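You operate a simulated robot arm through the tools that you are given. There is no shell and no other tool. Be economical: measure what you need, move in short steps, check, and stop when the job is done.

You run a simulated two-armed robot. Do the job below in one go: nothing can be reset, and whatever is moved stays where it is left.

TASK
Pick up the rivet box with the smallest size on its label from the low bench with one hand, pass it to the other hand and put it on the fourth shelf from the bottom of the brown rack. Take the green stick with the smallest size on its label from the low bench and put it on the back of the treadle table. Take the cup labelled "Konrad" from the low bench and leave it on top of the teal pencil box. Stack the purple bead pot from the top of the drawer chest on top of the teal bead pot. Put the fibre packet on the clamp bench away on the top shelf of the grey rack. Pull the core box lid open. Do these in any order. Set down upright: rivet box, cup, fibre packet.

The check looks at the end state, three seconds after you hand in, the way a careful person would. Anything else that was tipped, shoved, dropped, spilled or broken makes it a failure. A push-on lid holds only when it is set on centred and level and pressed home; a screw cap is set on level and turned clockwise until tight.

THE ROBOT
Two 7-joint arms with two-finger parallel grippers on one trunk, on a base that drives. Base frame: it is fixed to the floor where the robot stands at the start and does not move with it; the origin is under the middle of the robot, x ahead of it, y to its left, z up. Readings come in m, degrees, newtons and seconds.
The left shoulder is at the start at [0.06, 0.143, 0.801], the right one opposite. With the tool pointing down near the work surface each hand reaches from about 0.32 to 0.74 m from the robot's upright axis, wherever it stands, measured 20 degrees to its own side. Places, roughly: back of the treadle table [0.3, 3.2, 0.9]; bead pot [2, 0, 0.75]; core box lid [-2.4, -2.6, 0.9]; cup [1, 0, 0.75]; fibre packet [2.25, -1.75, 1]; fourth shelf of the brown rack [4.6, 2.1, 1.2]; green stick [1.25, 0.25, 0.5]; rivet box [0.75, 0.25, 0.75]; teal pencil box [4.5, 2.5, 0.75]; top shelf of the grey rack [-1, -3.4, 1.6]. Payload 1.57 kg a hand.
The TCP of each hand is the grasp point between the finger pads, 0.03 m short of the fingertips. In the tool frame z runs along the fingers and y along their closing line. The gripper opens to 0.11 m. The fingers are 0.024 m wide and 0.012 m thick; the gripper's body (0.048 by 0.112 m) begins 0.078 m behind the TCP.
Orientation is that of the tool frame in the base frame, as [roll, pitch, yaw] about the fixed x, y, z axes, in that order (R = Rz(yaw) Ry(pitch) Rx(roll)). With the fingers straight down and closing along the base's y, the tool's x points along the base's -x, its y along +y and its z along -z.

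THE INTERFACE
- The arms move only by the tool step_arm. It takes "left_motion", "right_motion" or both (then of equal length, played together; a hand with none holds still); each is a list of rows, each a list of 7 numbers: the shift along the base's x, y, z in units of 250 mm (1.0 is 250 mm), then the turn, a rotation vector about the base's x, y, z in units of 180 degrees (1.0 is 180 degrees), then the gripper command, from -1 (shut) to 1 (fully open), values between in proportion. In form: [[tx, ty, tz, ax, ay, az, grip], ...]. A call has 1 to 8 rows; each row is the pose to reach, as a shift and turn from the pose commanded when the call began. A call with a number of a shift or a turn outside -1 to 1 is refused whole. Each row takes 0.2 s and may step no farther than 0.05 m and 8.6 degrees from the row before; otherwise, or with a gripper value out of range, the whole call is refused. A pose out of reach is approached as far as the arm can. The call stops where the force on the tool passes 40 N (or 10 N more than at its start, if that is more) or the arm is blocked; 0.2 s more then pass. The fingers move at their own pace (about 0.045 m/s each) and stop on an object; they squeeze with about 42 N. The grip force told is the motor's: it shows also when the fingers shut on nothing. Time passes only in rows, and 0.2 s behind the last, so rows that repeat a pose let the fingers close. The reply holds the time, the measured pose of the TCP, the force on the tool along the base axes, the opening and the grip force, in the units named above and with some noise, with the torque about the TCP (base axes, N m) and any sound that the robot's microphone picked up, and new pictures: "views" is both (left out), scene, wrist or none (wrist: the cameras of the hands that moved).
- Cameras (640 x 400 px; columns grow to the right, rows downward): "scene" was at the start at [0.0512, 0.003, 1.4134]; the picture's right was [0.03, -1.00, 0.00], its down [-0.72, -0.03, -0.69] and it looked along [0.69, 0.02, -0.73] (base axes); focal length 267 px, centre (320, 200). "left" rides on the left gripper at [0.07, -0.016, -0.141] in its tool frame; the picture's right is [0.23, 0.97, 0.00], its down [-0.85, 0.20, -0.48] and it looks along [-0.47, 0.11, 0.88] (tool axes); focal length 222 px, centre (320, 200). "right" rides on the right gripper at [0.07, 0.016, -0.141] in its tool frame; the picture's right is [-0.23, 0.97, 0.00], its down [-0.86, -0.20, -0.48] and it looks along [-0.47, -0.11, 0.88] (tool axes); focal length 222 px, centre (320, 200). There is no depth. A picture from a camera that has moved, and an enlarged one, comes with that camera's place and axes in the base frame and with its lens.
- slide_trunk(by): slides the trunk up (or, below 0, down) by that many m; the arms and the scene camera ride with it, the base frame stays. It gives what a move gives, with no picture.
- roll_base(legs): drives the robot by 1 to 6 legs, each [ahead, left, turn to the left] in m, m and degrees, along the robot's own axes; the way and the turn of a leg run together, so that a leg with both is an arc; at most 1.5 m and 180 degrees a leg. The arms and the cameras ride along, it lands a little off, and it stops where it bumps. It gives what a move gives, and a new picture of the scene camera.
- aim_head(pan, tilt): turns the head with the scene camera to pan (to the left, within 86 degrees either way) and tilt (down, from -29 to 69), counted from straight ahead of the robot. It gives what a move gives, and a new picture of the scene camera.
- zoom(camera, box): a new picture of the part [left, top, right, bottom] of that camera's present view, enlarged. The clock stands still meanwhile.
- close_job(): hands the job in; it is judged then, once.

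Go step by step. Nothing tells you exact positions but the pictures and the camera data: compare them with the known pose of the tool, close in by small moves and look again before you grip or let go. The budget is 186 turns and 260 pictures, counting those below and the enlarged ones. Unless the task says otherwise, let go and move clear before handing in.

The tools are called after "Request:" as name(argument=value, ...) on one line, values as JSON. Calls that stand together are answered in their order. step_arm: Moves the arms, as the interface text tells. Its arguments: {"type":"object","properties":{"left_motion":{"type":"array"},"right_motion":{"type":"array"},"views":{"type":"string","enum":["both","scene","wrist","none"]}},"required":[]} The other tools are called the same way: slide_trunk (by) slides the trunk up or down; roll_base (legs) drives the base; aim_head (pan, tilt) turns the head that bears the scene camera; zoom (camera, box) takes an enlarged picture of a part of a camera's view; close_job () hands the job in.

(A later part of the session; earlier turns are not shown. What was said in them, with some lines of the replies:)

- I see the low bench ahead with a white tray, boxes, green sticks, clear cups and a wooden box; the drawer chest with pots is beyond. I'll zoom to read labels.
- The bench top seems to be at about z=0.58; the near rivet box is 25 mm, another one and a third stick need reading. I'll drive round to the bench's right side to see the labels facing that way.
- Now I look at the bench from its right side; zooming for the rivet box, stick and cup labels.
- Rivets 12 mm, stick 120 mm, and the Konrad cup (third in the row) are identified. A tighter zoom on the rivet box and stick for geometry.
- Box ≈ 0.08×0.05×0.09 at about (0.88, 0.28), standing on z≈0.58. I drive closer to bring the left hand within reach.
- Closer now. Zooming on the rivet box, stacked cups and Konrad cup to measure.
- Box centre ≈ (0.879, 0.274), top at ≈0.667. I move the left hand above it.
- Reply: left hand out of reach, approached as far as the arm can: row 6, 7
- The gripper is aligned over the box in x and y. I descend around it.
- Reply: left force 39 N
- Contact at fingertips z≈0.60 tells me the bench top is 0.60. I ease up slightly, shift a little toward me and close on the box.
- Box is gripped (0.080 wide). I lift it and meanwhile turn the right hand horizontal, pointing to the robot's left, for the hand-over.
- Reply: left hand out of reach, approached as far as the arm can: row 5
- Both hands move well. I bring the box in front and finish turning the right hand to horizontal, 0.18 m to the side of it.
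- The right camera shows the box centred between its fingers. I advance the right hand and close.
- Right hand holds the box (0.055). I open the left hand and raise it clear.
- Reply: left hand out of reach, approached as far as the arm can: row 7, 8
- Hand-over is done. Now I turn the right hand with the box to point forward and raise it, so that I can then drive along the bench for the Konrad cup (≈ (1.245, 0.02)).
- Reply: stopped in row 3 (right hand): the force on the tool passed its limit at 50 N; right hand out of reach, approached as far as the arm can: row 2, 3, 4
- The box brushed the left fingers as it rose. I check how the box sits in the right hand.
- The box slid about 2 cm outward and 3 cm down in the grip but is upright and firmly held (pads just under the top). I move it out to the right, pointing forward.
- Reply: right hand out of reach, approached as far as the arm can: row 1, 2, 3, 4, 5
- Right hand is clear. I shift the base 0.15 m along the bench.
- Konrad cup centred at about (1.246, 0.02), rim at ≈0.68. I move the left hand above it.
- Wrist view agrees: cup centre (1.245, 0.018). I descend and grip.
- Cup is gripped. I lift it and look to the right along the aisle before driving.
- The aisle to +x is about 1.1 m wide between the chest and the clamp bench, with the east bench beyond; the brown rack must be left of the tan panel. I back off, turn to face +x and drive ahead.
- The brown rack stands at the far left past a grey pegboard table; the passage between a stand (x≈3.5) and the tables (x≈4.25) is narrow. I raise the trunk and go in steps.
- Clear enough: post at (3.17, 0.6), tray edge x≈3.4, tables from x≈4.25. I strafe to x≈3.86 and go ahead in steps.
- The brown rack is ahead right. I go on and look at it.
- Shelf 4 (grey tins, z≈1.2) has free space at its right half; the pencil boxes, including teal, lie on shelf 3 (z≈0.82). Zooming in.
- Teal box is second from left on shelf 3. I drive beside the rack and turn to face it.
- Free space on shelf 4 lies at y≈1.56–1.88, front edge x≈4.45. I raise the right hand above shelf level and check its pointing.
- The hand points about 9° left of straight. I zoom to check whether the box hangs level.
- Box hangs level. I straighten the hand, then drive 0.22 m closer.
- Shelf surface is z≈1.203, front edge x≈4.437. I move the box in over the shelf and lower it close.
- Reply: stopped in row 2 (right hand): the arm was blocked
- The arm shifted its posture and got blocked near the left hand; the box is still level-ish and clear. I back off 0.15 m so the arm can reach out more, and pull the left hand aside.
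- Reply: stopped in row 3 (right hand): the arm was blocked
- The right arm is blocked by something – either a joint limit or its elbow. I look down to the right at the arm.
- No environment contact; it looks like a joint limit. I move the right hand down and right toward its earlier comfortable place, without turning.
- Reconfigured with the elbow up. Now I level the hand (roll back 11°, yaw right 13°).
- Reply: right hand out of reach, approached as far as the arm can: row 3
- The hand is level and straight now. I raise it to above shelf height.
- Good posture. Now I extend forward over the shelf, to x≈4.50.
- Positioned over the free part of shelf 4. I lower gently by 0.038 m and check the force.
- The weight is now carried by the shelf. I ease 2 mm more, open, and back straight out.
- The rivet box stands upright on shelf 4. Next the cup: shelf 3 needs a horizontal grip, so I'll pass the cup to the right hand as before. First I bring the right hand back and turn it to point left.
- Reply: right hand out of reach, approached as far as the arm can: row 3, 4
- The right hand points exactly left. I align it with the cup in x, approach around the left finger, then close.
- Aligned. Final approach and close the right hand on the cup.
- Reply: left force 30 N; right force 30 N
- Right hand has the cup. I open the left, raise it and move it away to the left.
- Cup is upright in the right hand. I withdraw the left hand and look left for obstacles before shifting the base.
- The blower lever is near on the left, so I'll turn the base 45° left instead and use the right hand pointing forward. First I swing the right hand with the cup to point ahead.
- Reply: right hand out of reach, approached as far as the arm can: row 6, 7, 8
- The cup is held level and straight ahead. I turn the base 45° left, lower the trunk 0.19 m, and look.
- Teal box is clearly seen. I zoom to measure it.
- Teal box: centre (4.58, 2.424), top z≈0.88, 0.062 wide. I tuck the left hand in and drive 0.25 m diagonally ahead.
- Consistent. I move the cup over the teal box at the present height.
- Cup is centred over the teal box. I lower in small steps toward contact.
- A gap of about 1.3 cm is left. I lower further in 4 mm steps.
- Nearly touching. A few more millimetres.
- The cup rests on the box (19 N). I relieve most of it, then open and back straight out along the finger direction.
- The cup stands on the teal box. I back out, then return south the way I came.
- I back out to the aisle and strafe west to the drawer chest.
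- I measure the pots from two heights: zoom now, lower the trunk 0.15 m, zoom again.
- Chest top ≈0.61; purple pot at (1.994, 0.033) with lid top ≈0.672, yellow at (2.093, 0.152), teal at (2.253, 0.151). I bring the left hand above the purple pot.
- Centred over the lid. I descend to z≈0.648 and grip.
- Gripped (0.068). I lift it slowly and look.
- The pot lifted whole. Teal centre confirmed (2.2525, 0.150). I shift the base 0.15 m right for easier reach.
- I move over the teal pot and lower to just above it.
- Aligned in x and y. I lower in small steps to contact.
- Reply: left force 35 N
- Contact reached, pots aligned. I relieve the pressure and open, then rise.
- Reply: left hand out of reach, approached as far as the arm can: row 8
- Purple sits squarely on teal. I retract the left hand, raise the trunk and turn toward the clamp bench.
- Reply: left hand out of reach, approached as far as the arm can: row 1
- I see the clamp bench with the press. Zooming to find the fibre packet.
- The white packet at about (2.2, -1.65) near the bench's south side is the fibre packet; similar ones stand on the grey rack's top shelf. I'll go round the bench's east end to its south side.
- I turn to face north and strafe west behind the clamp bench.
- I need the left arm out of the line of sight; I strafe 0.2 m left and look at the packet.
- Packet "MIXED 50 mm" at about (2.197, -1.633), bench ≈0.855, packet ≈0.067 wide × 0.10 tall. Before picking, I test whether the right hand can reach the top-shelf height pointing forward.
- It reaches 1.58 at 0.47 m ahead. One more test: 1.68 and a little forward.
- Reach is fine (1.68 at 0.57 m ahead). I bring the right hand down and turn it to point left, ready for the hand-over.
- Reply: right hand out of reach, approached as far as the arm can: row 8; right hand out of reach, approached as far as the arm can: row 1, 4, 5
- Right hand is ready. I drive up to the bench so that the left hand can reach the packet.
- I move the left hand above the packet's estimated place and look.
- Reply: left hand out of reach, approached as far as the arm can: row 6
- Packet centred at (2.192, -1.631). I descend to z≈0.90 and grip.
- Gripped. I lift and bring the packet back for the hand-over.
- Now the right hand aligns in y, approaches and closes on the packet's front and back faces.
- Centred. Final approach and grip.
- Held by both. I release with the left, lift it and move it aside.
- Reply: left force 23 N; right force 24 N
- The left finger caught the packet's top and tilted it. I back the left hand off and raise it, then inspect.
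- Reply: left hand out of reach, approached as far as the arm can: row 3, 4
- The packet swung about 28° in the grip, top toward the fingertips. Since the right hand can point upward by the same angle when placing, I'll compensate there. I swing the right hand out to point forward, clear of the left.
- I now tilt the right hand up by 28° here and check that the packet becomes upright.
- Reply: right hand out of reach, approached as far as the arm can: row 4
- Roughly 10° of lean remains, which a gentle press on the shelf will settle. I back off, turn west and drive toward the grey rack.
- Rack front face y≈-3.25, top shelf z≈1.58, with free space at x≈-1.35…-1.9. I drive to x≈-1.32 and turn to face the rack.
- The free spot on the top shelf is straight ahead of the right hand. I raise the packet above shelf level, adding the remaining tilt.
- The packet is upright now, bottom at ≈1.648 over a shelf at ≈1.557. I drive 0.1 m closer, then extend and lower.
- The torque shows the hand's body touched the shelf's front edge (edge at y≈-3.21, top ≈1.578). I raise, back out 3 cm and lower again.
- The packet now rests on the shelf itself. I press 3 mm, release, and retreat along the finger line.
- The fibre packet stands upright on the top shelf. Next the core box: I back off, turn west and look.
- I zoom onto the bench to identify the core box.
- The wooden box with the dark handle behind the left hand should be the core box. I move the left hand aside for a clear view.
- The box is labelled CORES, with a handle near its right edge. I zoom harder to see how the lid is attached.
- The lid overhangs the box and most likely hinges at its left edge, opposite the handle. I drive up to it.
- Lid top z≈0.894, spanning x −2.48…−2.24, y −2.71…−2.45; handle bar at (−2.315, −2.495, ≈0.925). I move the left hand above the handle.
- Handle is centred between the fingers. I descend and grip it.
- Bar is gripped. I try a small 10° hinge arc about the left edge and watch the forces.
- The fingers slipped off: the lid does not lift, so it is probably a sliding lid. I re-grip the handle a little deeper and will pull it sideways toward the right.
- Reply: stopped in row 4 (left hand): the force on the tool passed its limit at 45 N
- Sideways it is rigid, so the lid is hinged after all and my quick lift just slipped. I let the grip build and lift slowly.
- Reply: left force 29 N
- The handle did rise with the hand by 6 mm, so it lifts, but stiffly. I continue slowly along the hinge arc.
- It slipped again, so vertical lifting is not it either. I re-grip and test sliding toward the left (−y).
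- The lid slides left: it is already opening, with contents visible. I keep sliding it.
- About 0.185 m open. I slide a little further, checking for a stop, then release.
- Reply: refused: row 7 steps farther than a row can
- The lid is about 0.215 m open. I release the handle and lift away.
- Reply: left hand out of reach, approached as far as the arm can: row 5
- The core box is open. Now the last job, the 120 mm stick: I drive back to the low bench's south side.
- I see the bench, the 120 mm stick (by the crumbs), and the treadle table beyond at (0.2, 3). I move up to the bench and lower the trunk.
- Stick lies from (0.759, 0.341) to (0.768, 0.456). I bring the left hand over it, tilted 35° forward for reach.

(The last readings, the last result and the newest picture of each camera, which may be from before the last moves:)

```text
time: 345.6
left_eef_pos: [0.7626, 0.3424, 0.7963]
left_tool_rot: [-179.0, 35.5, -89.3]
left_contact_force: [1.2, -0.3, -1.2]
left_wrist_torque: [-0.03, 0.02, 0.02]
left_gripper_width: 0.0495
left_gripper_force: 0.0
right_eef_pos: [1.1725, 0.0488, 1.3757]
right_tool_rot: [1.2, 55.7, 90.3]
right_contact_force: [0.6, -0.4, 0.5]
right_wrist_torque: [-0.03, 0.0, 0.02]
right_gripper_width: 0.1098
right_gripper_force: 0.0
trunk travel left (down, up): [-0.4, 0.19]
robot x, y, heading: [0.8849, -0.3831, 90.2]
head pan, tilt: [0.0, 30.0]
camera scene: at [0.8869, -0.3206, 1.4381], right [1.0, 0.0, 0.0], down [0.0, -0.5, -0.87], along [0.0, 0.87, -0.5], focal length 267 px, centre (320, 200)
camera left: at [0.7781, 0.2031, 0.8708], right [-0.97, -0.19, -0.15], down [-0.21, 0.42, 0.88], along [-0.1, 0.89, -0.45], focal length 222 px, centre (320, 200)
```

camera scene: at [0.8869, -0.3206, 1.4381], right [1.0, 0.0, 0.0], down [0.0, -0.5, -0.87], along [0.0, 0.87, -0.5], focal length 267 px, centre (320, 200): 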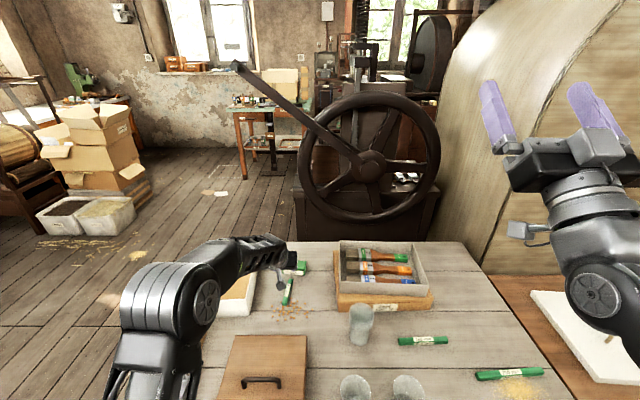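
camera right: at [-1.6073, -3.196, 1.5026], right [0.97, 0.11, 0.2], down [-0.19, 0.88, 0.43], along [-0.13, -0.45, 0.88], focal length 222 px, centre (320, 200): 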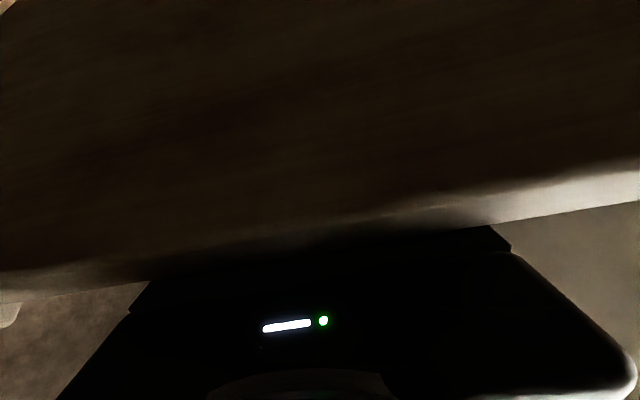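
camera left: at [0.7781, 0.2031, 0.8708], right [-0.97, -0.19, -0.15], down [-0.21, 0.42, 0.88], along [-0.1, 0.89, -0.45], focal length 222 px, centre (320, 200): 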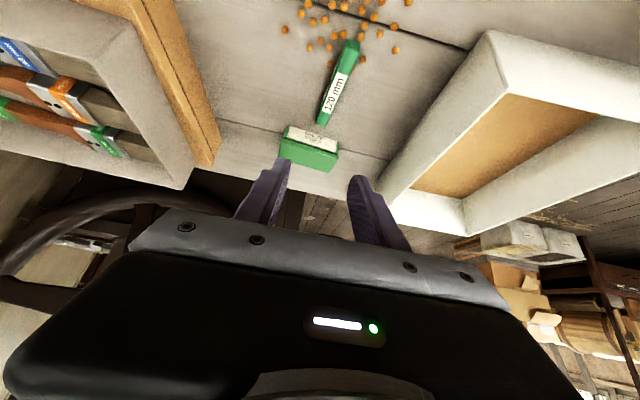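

Aligned with the stick. I descend to just above the bench and grip.

Request:
step_arm(left_motion=[[0, 0.06, -0.16, 0, 0, 0, -0.1], [0, 0.11, -0.32, 0, 0, 0, -0.1], [0, 0.15, -0.46, 0, 0, 0, -0.1], [0, 0.166, -0.58, 0, 0, 0, -0.1], [0, 0.166, -0.64, 0, 0, 0, -0.1], [0, 0.166, -0.64, 0, 0, 0, -1], [0, 0.166, -0.64, 0, 0, 0, -1], [0, 0.166, -0.64, 0, 0, 0, -1]])

```text
time: 347.4
left_eef_pos: [0.7631, 0.3876, 0.6337]
left_tool_rot: [-179.0, 35.5, -89.3]
left_contact_force: [-0.5, 0.5, -0.7]
left_wrist_torque: [0.04, 0.01, 0.05]
left_gripper_width: 0.017
left_gripper_force: 21.8
right_eef_pos: [1.1729, 0.0483, 1.3761]
right_tool_rot: [1.1, 55.6, 90.2]
right_contact_force: [0.2, 0.7, -0.3]
right_wrist_torque: [0.0, 0.03, -0.01]
right_gripper_width: 0.1103
right_gripper_force: 0.0
trunk travel left (down, up): [-0.4, 0.19]
robot x, y, heading: [0.8847, -0.3826, 90.0]
head pan, tilt: [0.0, 30.0]
camera scene: at [0.887, -0.3211, 1.4381], right [1.0, 0.0, 0.0], down [0.0, -0.5, -0.87], along [0.0, 0.87, -0.5], focal length 267 px, centre (320, 200)
camera left: at [0.7783, 0.2482, 0.7095], right [-0.97, -0.19, -0.15], down [-0.21, 0.42, 0.88], along [-0.1, 0.89, -0.45], focal length 222 px, centre (320, 200)
```

scene: 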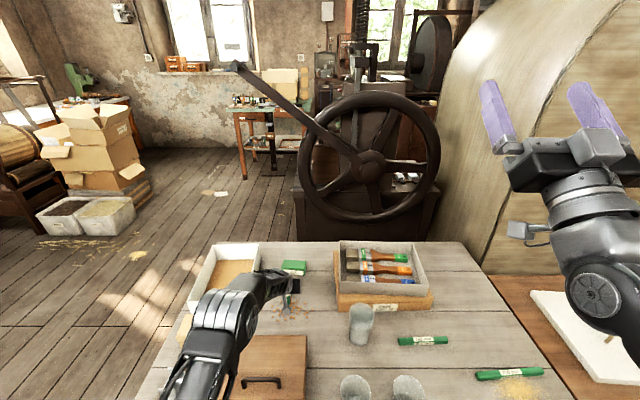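
left: 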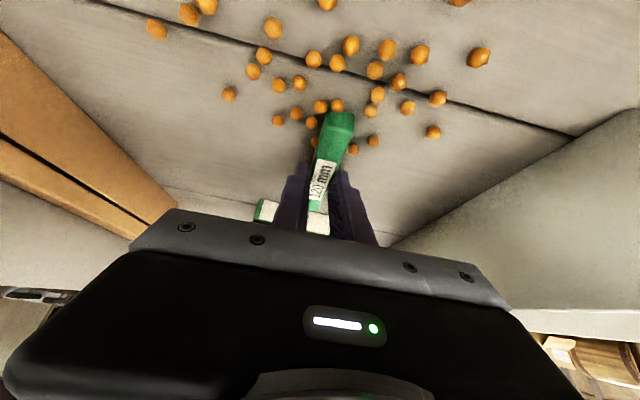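

The stick is gripped (0.017). I lift it straight up and pull back.

Request:
step_arm(left_motion=[[0, 0, 0.06, 0, 0, 0, -1], [0, 0, 0.22, 0, 0, 0, -1], [0, 0, 0.4, 0, 0, 0, -1], [0, -0.04, 0.58, 0, 0, 0, -1], [0, -0.16, 0.7, 0, 0, 0, -1], [0, -0.32, 0.8, 0, 0, 0, -1], [0, -0.48, 0.88, 0, 0, 0, -1], [0, -0.64, 0.96, 0, 0, 0, -1]])

```text
time: 349.2
left_eef_pos: [0.7627, 0.2283, 0.8748]
left_tool_rot: [-178.8, 35.5, -89.3]
left_contact_force: [0.2, 0.3, -0.5]
left_wrist_torque: [-0.02, 0.0, 0.0]
left_gripper_width: 0.0165
left_gripper_force: 31.7
right_eef_pos: [1.1732, 0.0481, 1.3758]
right_tool_rot: [1.1, 55.6, 90.3]
right_contact_force: [0.2, 0.2, -0.1]
right_wrist_torque: [0.01, -0.02, 0.0]
right_gripper_width: 0.1098
right_gripper_force: 0.1
trunk travel left (down, up): [-0.4, 0.19]
robot x, y, heading: [0.8847, -0.3808, 90.0]
head pan, tilt: [0.0, 30.0]
camera scene: at [0.8868, -0.3219, 1.4381], right [1.0, 0.0, 0.0], down [0.0, -0.5, -0.87], along [0.0, 0.87, -0.5], focal length 267 px, centre (320, 200)
camera left: at [0.7787, 0.0884, 0.9506], right [-0.97, -0.19, -0.15], down [-0.21, 0.42, 0.88], along [-0.1, 0.89, -0.45], focal length 222 px, centre (320, 200)
```

scene: 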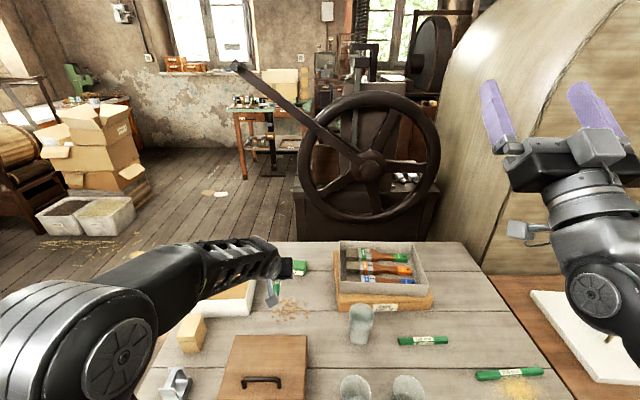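
left: 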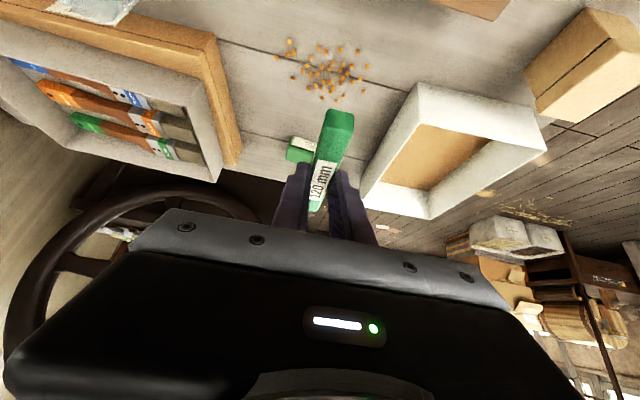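

Stick held level. I back off, go west round the bench and north toward the treadle table.

Request:
roll_base(legs=[[-0.22, 0, 0], [0, 1.22, 0], [1.2, 0, 0], [1.0, 0, 0]])

Request:
aim_head(pan=-15, tilt=30)

```text
time: 366.9
left_eef_pos: [-0.5125, 2.1572, 0.8757]
left_tool_rot: [-178.9, 35.5, -87.3]
left_contact_force: [-0.1, -0.7, 0.0]
left_wrist_torque: [0.01, 0.02, 0.0]
left_gripper_width: 0.0165
left_gripper_force: 32.0
right_eef_pos: [-0.0965, 1.9915, 1.3744]
right_tool_rot: [1.0, 55.6, 92.4]
right_contact_force: [-0.2, 0.3, -0.5]
right_wrist_torque: [0.01, 0.01, -0.01]
right_gripper_width: 0.1104
right_gripper_force: 0.0
trunk travel left (down, up): [-0.4, 0.19]
robot x, y, heading: [-0.3675, 1.5476, 92.1]
head pan, tilt: [0.0, 30.0]
camera scene: at [-0.3684, 1.6115, 1.438], right [1.0, 0.04, 0.0], down [0.02, -0.5, -0.87], along [-0.03, 0.87, -0.5], focal length 267 px, centre (320, 200)
```

scene: 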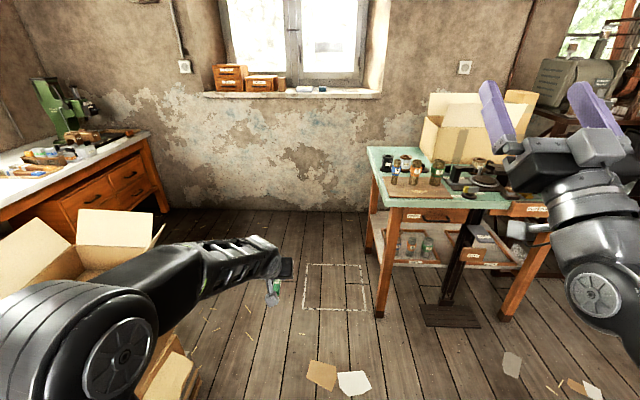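

```text
time: 367.7
left_eef_pos: [-0.5126, 2.1566, 0.8742]
left_tool_rot: [-178.9, 35.5, -87.2]
left_contact_force: [-0.1, 0.2, -0.2]
left_wrist_torque: [0.03, -0.01, 0.01]
left_gripper_width: 0.0165
left_gripper_force: 31.3
right_eef_pos: [-0.0959, 1.9909, 1.3755]
right_tool_rot: [1.1, 55.8, 92.4]
right_contact_force: [0.2, 1.0, 0.4]
right_wrist_torque: [0.01, 0.01, -0.04]
right_gripper_width: 0.1099
right_gripper_force: 0.0
trunk travel left (down, up): [-0.4, 0.19]
robot x, y, heading: [-0.3638, 1.5485, 92.3]
head pan, tilt: [-15.0, 30.0]
camera scene: at [-0.345, 1.6091, 1.4381], right [0.98, -0.22, 0.0], down [-0.11, -0.49, -0.87], along [0.19, 0.84, -0.5], focal length 267 px, centre (320, 200)
```

scene: 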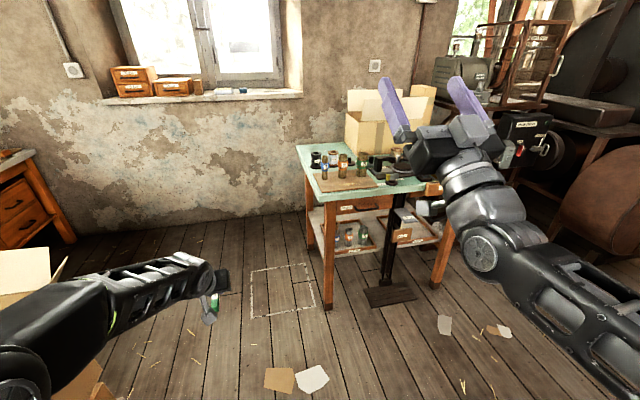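

The treadle table has a teal top with jars in front and a carton behind. Zooming in to find the free back area.

Request:
zoom(camera="scene", box=[280, 90, 456, 210])

```text
3.33 times, centred on (368, 150) of scene
camera zoom: at [-0.345, 1.6091, 1.4381], right [0.98, -0.22, 0.0], down [-0.11, -0.49, -0.87], along [0.19, 0.84, -0.5], focal length 889 px, centre (160, 367)
```

zoom: 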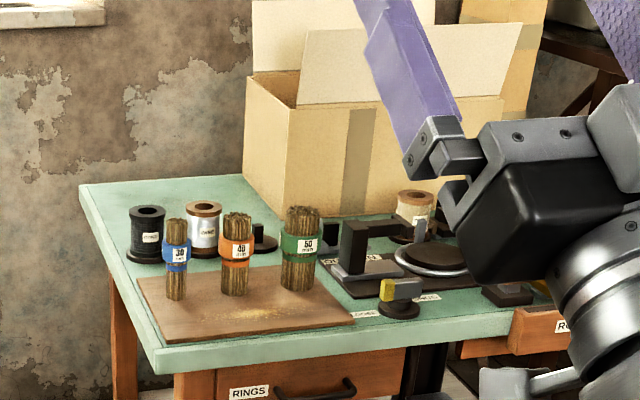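

The table's back-left area (x≈-0.05…0.22, y≈3.15…3.48, z≈0.80) is free. I raise the trunk, go to the table's left side and turn toward it.

Request:
slide_trunk(by=0.19)

Request:
roll_base(legs=[[0.7, 0, 0], [0.68, 0.06, 0], [0, 0, -80]])

Request:
aim_head(pan=15, tilt=45)

```text
time: 369.8
left_eef_pos: [-0.5124, 2.1555, 1.0638]
left_tool_rot: [-178.9, 35.4, -87.2]
left_contact_force: [0.1, -0.6, -0.4]
left_wrist_torque: [-0.01, 0.0, -0.03]
left_gripper_width: 0.0166
left_gripper_force: 31.6
right_eef_pos: [-0.0958, 1.9921, 1.5664]
right_tool_rot: [1.0, 55.6, 92.4]
right_contact_force: [0.2, 0.6, 0.8]
right_wrist_torque: [0.01, -0.01, 0.03]
right_gripper_width: 0.1101
right_gripper_force: 0.1
trunk travel left (down, up): [-0.59, 0.0]
robot x, y, heading: [-0.3666, 1.5483, 92.4]
head pan, tilt: [-15.0, 30.0]
```

```text
time: 380.5
left_eef_pos: [0.1187, 3.1462, 1.0656]
left_tool_rot: [-178.9, 35.5, -170.1]
left_contact_force: [-0.7, -0.4, -0.3]
left_wrist_torque: [0.03, -0.02, 0.03]
left_gripper_width: 0.0166
left_gripper_force: 32.0
right_eef_pos: [0.0053, 2.714, 1.5653]
right_tool_rot: [1.1, 55.7, 9.7]
right_contact_force: [-0.3, 1.1, 0.0]
right_wrist_torque: [-0.03, -0.05, 0.0]
right_gripper_width: 0.1099
right_gripper_force: 0.1
trunk travel left (down, up): [-0.59, 0.0]
robot x, y, heading: [-0.4618, 2.9259, 9.3]
head pan, tilt: [-15.0, 30.0]
camera scene: at [-0.4039, 2.9143, 1.6281], right [-0.1, -1.0, 0.0], down [-0.5, 0.05, -0.87], along [0.86, -0.09, -0.5], focal length 267 px, centre (320, 200)
```

scene: 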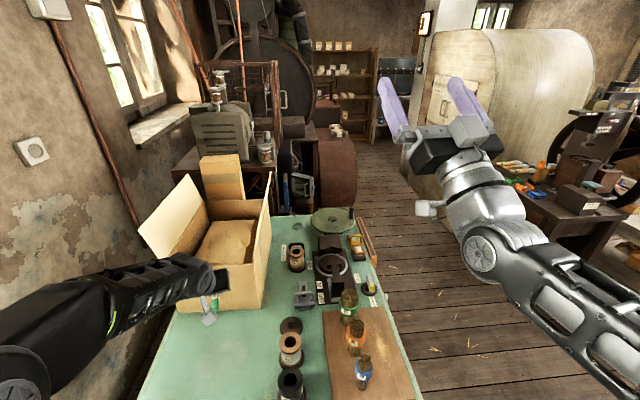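

```text
time: 381.5
left_eef_pos: [0.1171, 3.1469, 1.0647]
left_tool_rot: [-178.9, 35.5, -170.1]
left_contact_force: [0.3, 1.2, -0.4]
left_wrist_torque: [0.01, 0.03, -0.02]
left_gripper_width: 0.0166
left_gripper_force: 31.4
right_eef_pos: [0.0049, 2.7128, 1.565]
right_tool_rot: [1.0, 55.8, 9.6]
right_contact_force: [0.0, -0.5, 0.5]
right_wrist_torque: [-0.01, 0.01, -0.01]
right_gripper_width: 0.1101
right_gripper_force: 0.0
trunk travel left (down, up): [-0.59, 0.0]
robot x, y, heading: [-0.466, 2.9256, 9.6]
head pan, tilt: [15.0, 45.0]
camera scene: at [-0.4197, 2.9568, 1.6055], right [0.41, -0.91, 0.0], down [-0.64, -0.29, -0.71], along [0.64, 0.29, -0.71], focal length 267 px, centre (320, 200)
```

scene: 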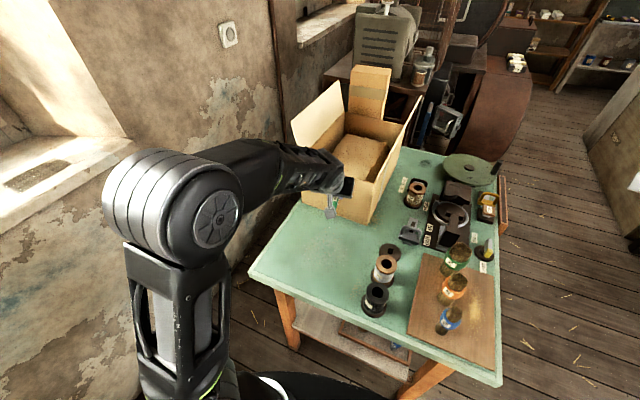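

The free back-left zone is x≈-0.07…0.22, y≈3.05…3.35, left of the carton. I move the stick to about (0.07, 3.22) and descend partway.

Request:
step_arm(left_motion=[[-0.12, 0.14, 0, 0, 0, 0, -1], [-0.236, 0.284, 0, 0, 0, 0, -1], [-0.236, 0.284, -0.18, 0, 0, 0, -1], [-0.236, 0.284, -0.36, 0, 0, 0, -1], [-0.236, 0.284, -0.54, 0, 0, 0, -1], [-0.236, 0.284, -0.7, 0, 0, 0, -1], [-0.236, 0.284, -0.78, 0, 0, 0, -1]])

```text
time: 383.0
left_eef_pos: [0.0658, 3.222, 0.892]
left_tool_rot: [-178.5, 37.0, -169.8]
left_contact_force: [-20.3, -2.9, 44.9]
left_wrist_torque: [0.36, 0.62, 0.19]
left_gripper_width: 0.0168
left_gripper_force: 31.2
right_eef_pos: [0.0048, 2.7144, 1.5664]
right_tool_rot: [1.2, 55.8, 9.7]
right_contact_force: [1.8, 0.2, -0.1]
right_wrist_torque: [0.02, -0.08, -0.04]
right_gripper_width: 0.11
right_gripper_force: 0.1
trunk travel left (down, up): [-0.59, 0.0]
robot x, y, heading: [-0.4667, 2.9298, 9.3]
head pan, tilt: [15.0, 45.0]
stopped in row 7 (left hand): the force on the tool passed its limit at 55 N (the readings are from after the stop); the commanded pose is now the measured one
camera scene: at [-0.4211, 2.9564, 1.6058], right [0.41, -0.91, 0.0], down [-0.64, -0.29, -0.71], along [0.64, 0.29, -0.71], focal length 267 px, centre (320, 200)
camera left: at [-0.071, 3.1831, 0.9629], right [-0.34, 0.93, -0.16], down [0.35, 0.28, 0.89], along [0.87, 0.25, -0.42], focal length 222 px, centre (320, 200)
```

scene: 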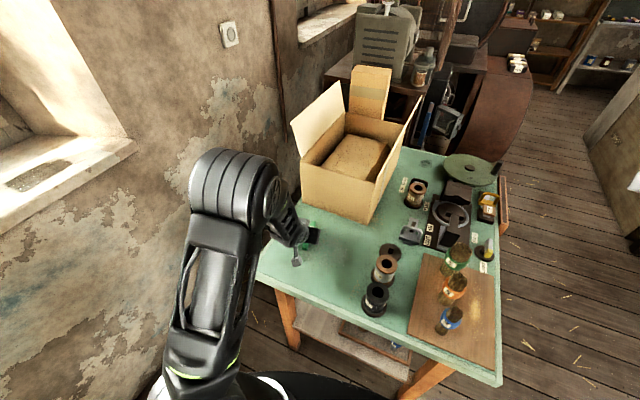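
left: 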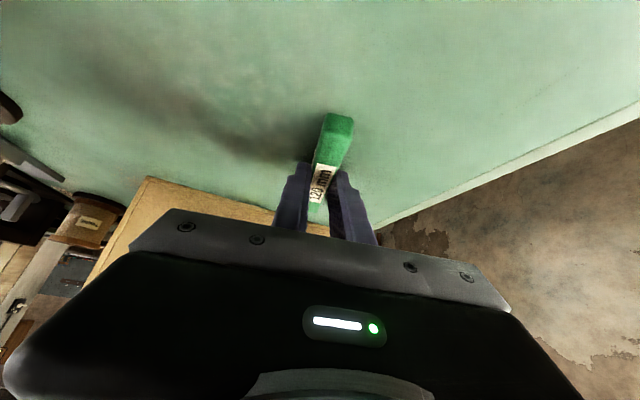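

Contact: table top is ≈0.86, and the stick touches it well clear of the edge and carton. I ease off, open slightly and lift away.

Request:
step_arm(left_motion=[[0, 0, 0.016, 0, 0, 0, -1], [0, 0, 0.016, 0, 0, 0, -1], [0, 0, 0.016, 0, 0, 0, -0.4], [0, 0, 0.016, 0, 0, 0, -0.1], [0, 0, 0.016, 0, 0, 0, -0.1], [-0.05, 0, 0.14, 0, 0, 0, -0.1], [-0.1, 0, 0.3, 0, 0, 0, -0.1], [-0.15, 0, 0.46, 0, 0, 0, -0.1]])

Request:
zoom(camera="scene", box=[240, 160, 400, 320])

```text
time: 384.8
left_eef_pos: [0.0245, 3.2217, 1.0031]
left_tool_rot: [-178.7, 36.6, -169.8]
left_contact_force: [-0.4, 0.6, 0.1]
left_wrist_torque: [-0.02, -0.02, -0.02]
left_gripper_width: 0.0493
left_gripper_force: 0.0
right_eef_pos: [0.0047, 2.7137, 1.5657]
right_tool_rot: [1.0, 55.6, 9.6]
right_contact_force: [-0.2, 0.2, -0.2]
right_wrist_torque: [-0.02, 0.02, -0.02]
right_gripper_width: 0.11
right_gripper_force: 0.1
trunk travel left (down, up): [-0.59, 0.0]
robot x, y, heading: [-0.4627, 2.9261, 9.2]
head pan, tilt: [15.0, 45.0]
camera scene: at [-0.4212, 2.9566, 1.6054], right [0.41, -0.91, 0.0], down [-0.64, -0.29, -0.71], along [0.64, 0.29, -0.71], focal length 267 px, centre (320, 200)
camera left: at [-0.1117, 3.183, 1.0763], right [-0.34, 0.93, -0.15], down [0.36, 0.28, 0.89], along [0.87, 0.25, -0.43], focal length 222 px, centre (320, 200)
```

scene: 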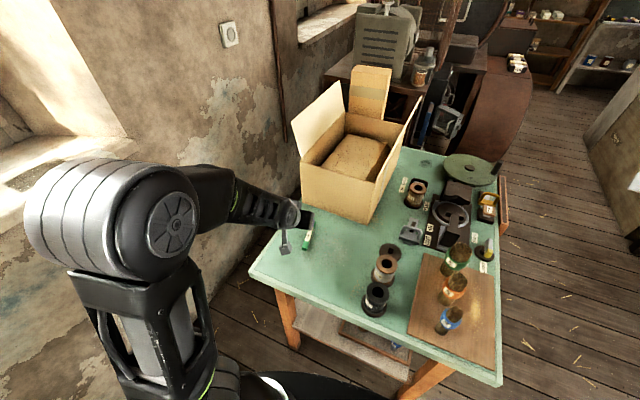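
left: 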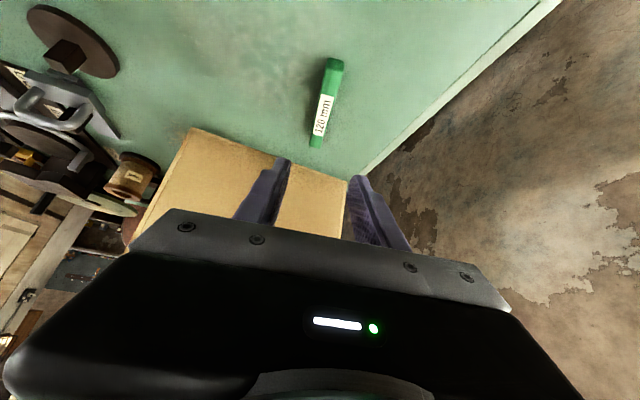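

```text
2.50 times, centred on (320, 240) of scene
camera zoom: at [-0.4212, 2.9566, 1.6054], right [0.41, -0.91, 0.0], down [-0.64, -0.29, -0.71], along [0.64, 0.29, -0.71], focal length 666 px, centre (320, 100)
```

zoom: 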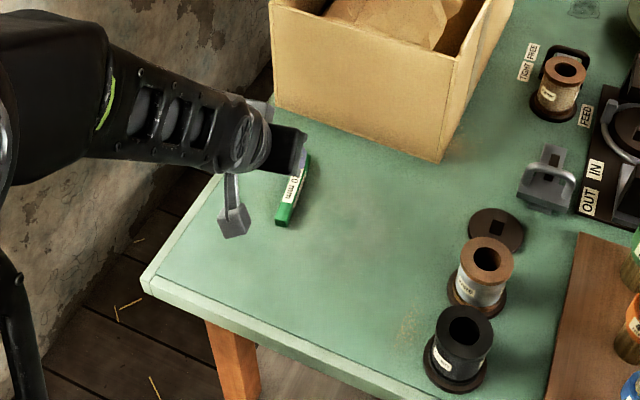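

The stick lies at the back of the treadle table. I back the robot clear with the hand raised.

Request:
roll_base(legs=[[-0.3, 0, 0]])

```text
time: 386.9
left_eef_pos: [-0.2704, 3.1729, 1.0037]
left_tool_rot: [-178.7, 36.6, -169.7]
left_contact_force: [-0.4, 0.0, 0.7]
left_wrist_torque: [-0.03, -0.02, -0.02]
left_gripper_width: 0.0495
left_gripper_force: 0.1
right_eef_pos: [-0.2891, 2.665, 1.5664]
right_tool_rot: [1.1, 55.7, 9.7]
right_contact_force: [0.0, -0.3, -0.2]
right_wrist_torque: [-0.01, 0.05, -0.03]
right_gripper_width: 0.11
right_gripper_force: 0.1
trunk travel left (down, up): [-0.59, 0.0]
robot x, y, heading: [-0.7613, 2.8793, 9.1]
head pan, tilt: [15.0, 45.0]
camera scene: at [-0.7158, 2.9082, 1.6055], right [0.41, -0.91, 0.0], down [-0.64, -0.29, -0.71], along [0.64, 0.29, -0.71], focal length 267 px, centre (320, 200)
```

scene: 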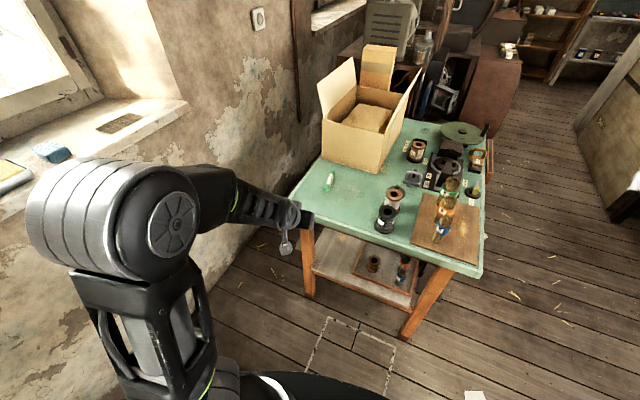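

Everything is in place and both hands are clear, so I hand the job in.

Request:
close_job()

```text
The job is handed in.
```

I finished all six jobs and handed the work in; the check's verdict has not come back to me.

- **Rivet box:** the 12 mm box was passed from the left hand to the right and stands upright on the brown rack's fourth shelf. It brushed the left fingers after the pass and slid about 2–3 cm in the grip.
- **Green stick:** the 120 mm stick lies at the back left of the treadle table, next to the carton.
- **Cup:** the Konrad cup stands upright on the teal pencil box.
- **Bead pots:** the purple pot sits squarely on the teal one.
- **Fibre packet:** it stands upright on the grey rack's top shelf, about 2 cm from the front edge. It tipped about 30° in the grip on the way, and I straightened it before setting it down.
- **Core box:** the lid slides sideways. It is about 21 cm open and still partly seated on the box. Before I found the direction, I tried to lift it and slide it the other way, pulling with up to about 45 N.
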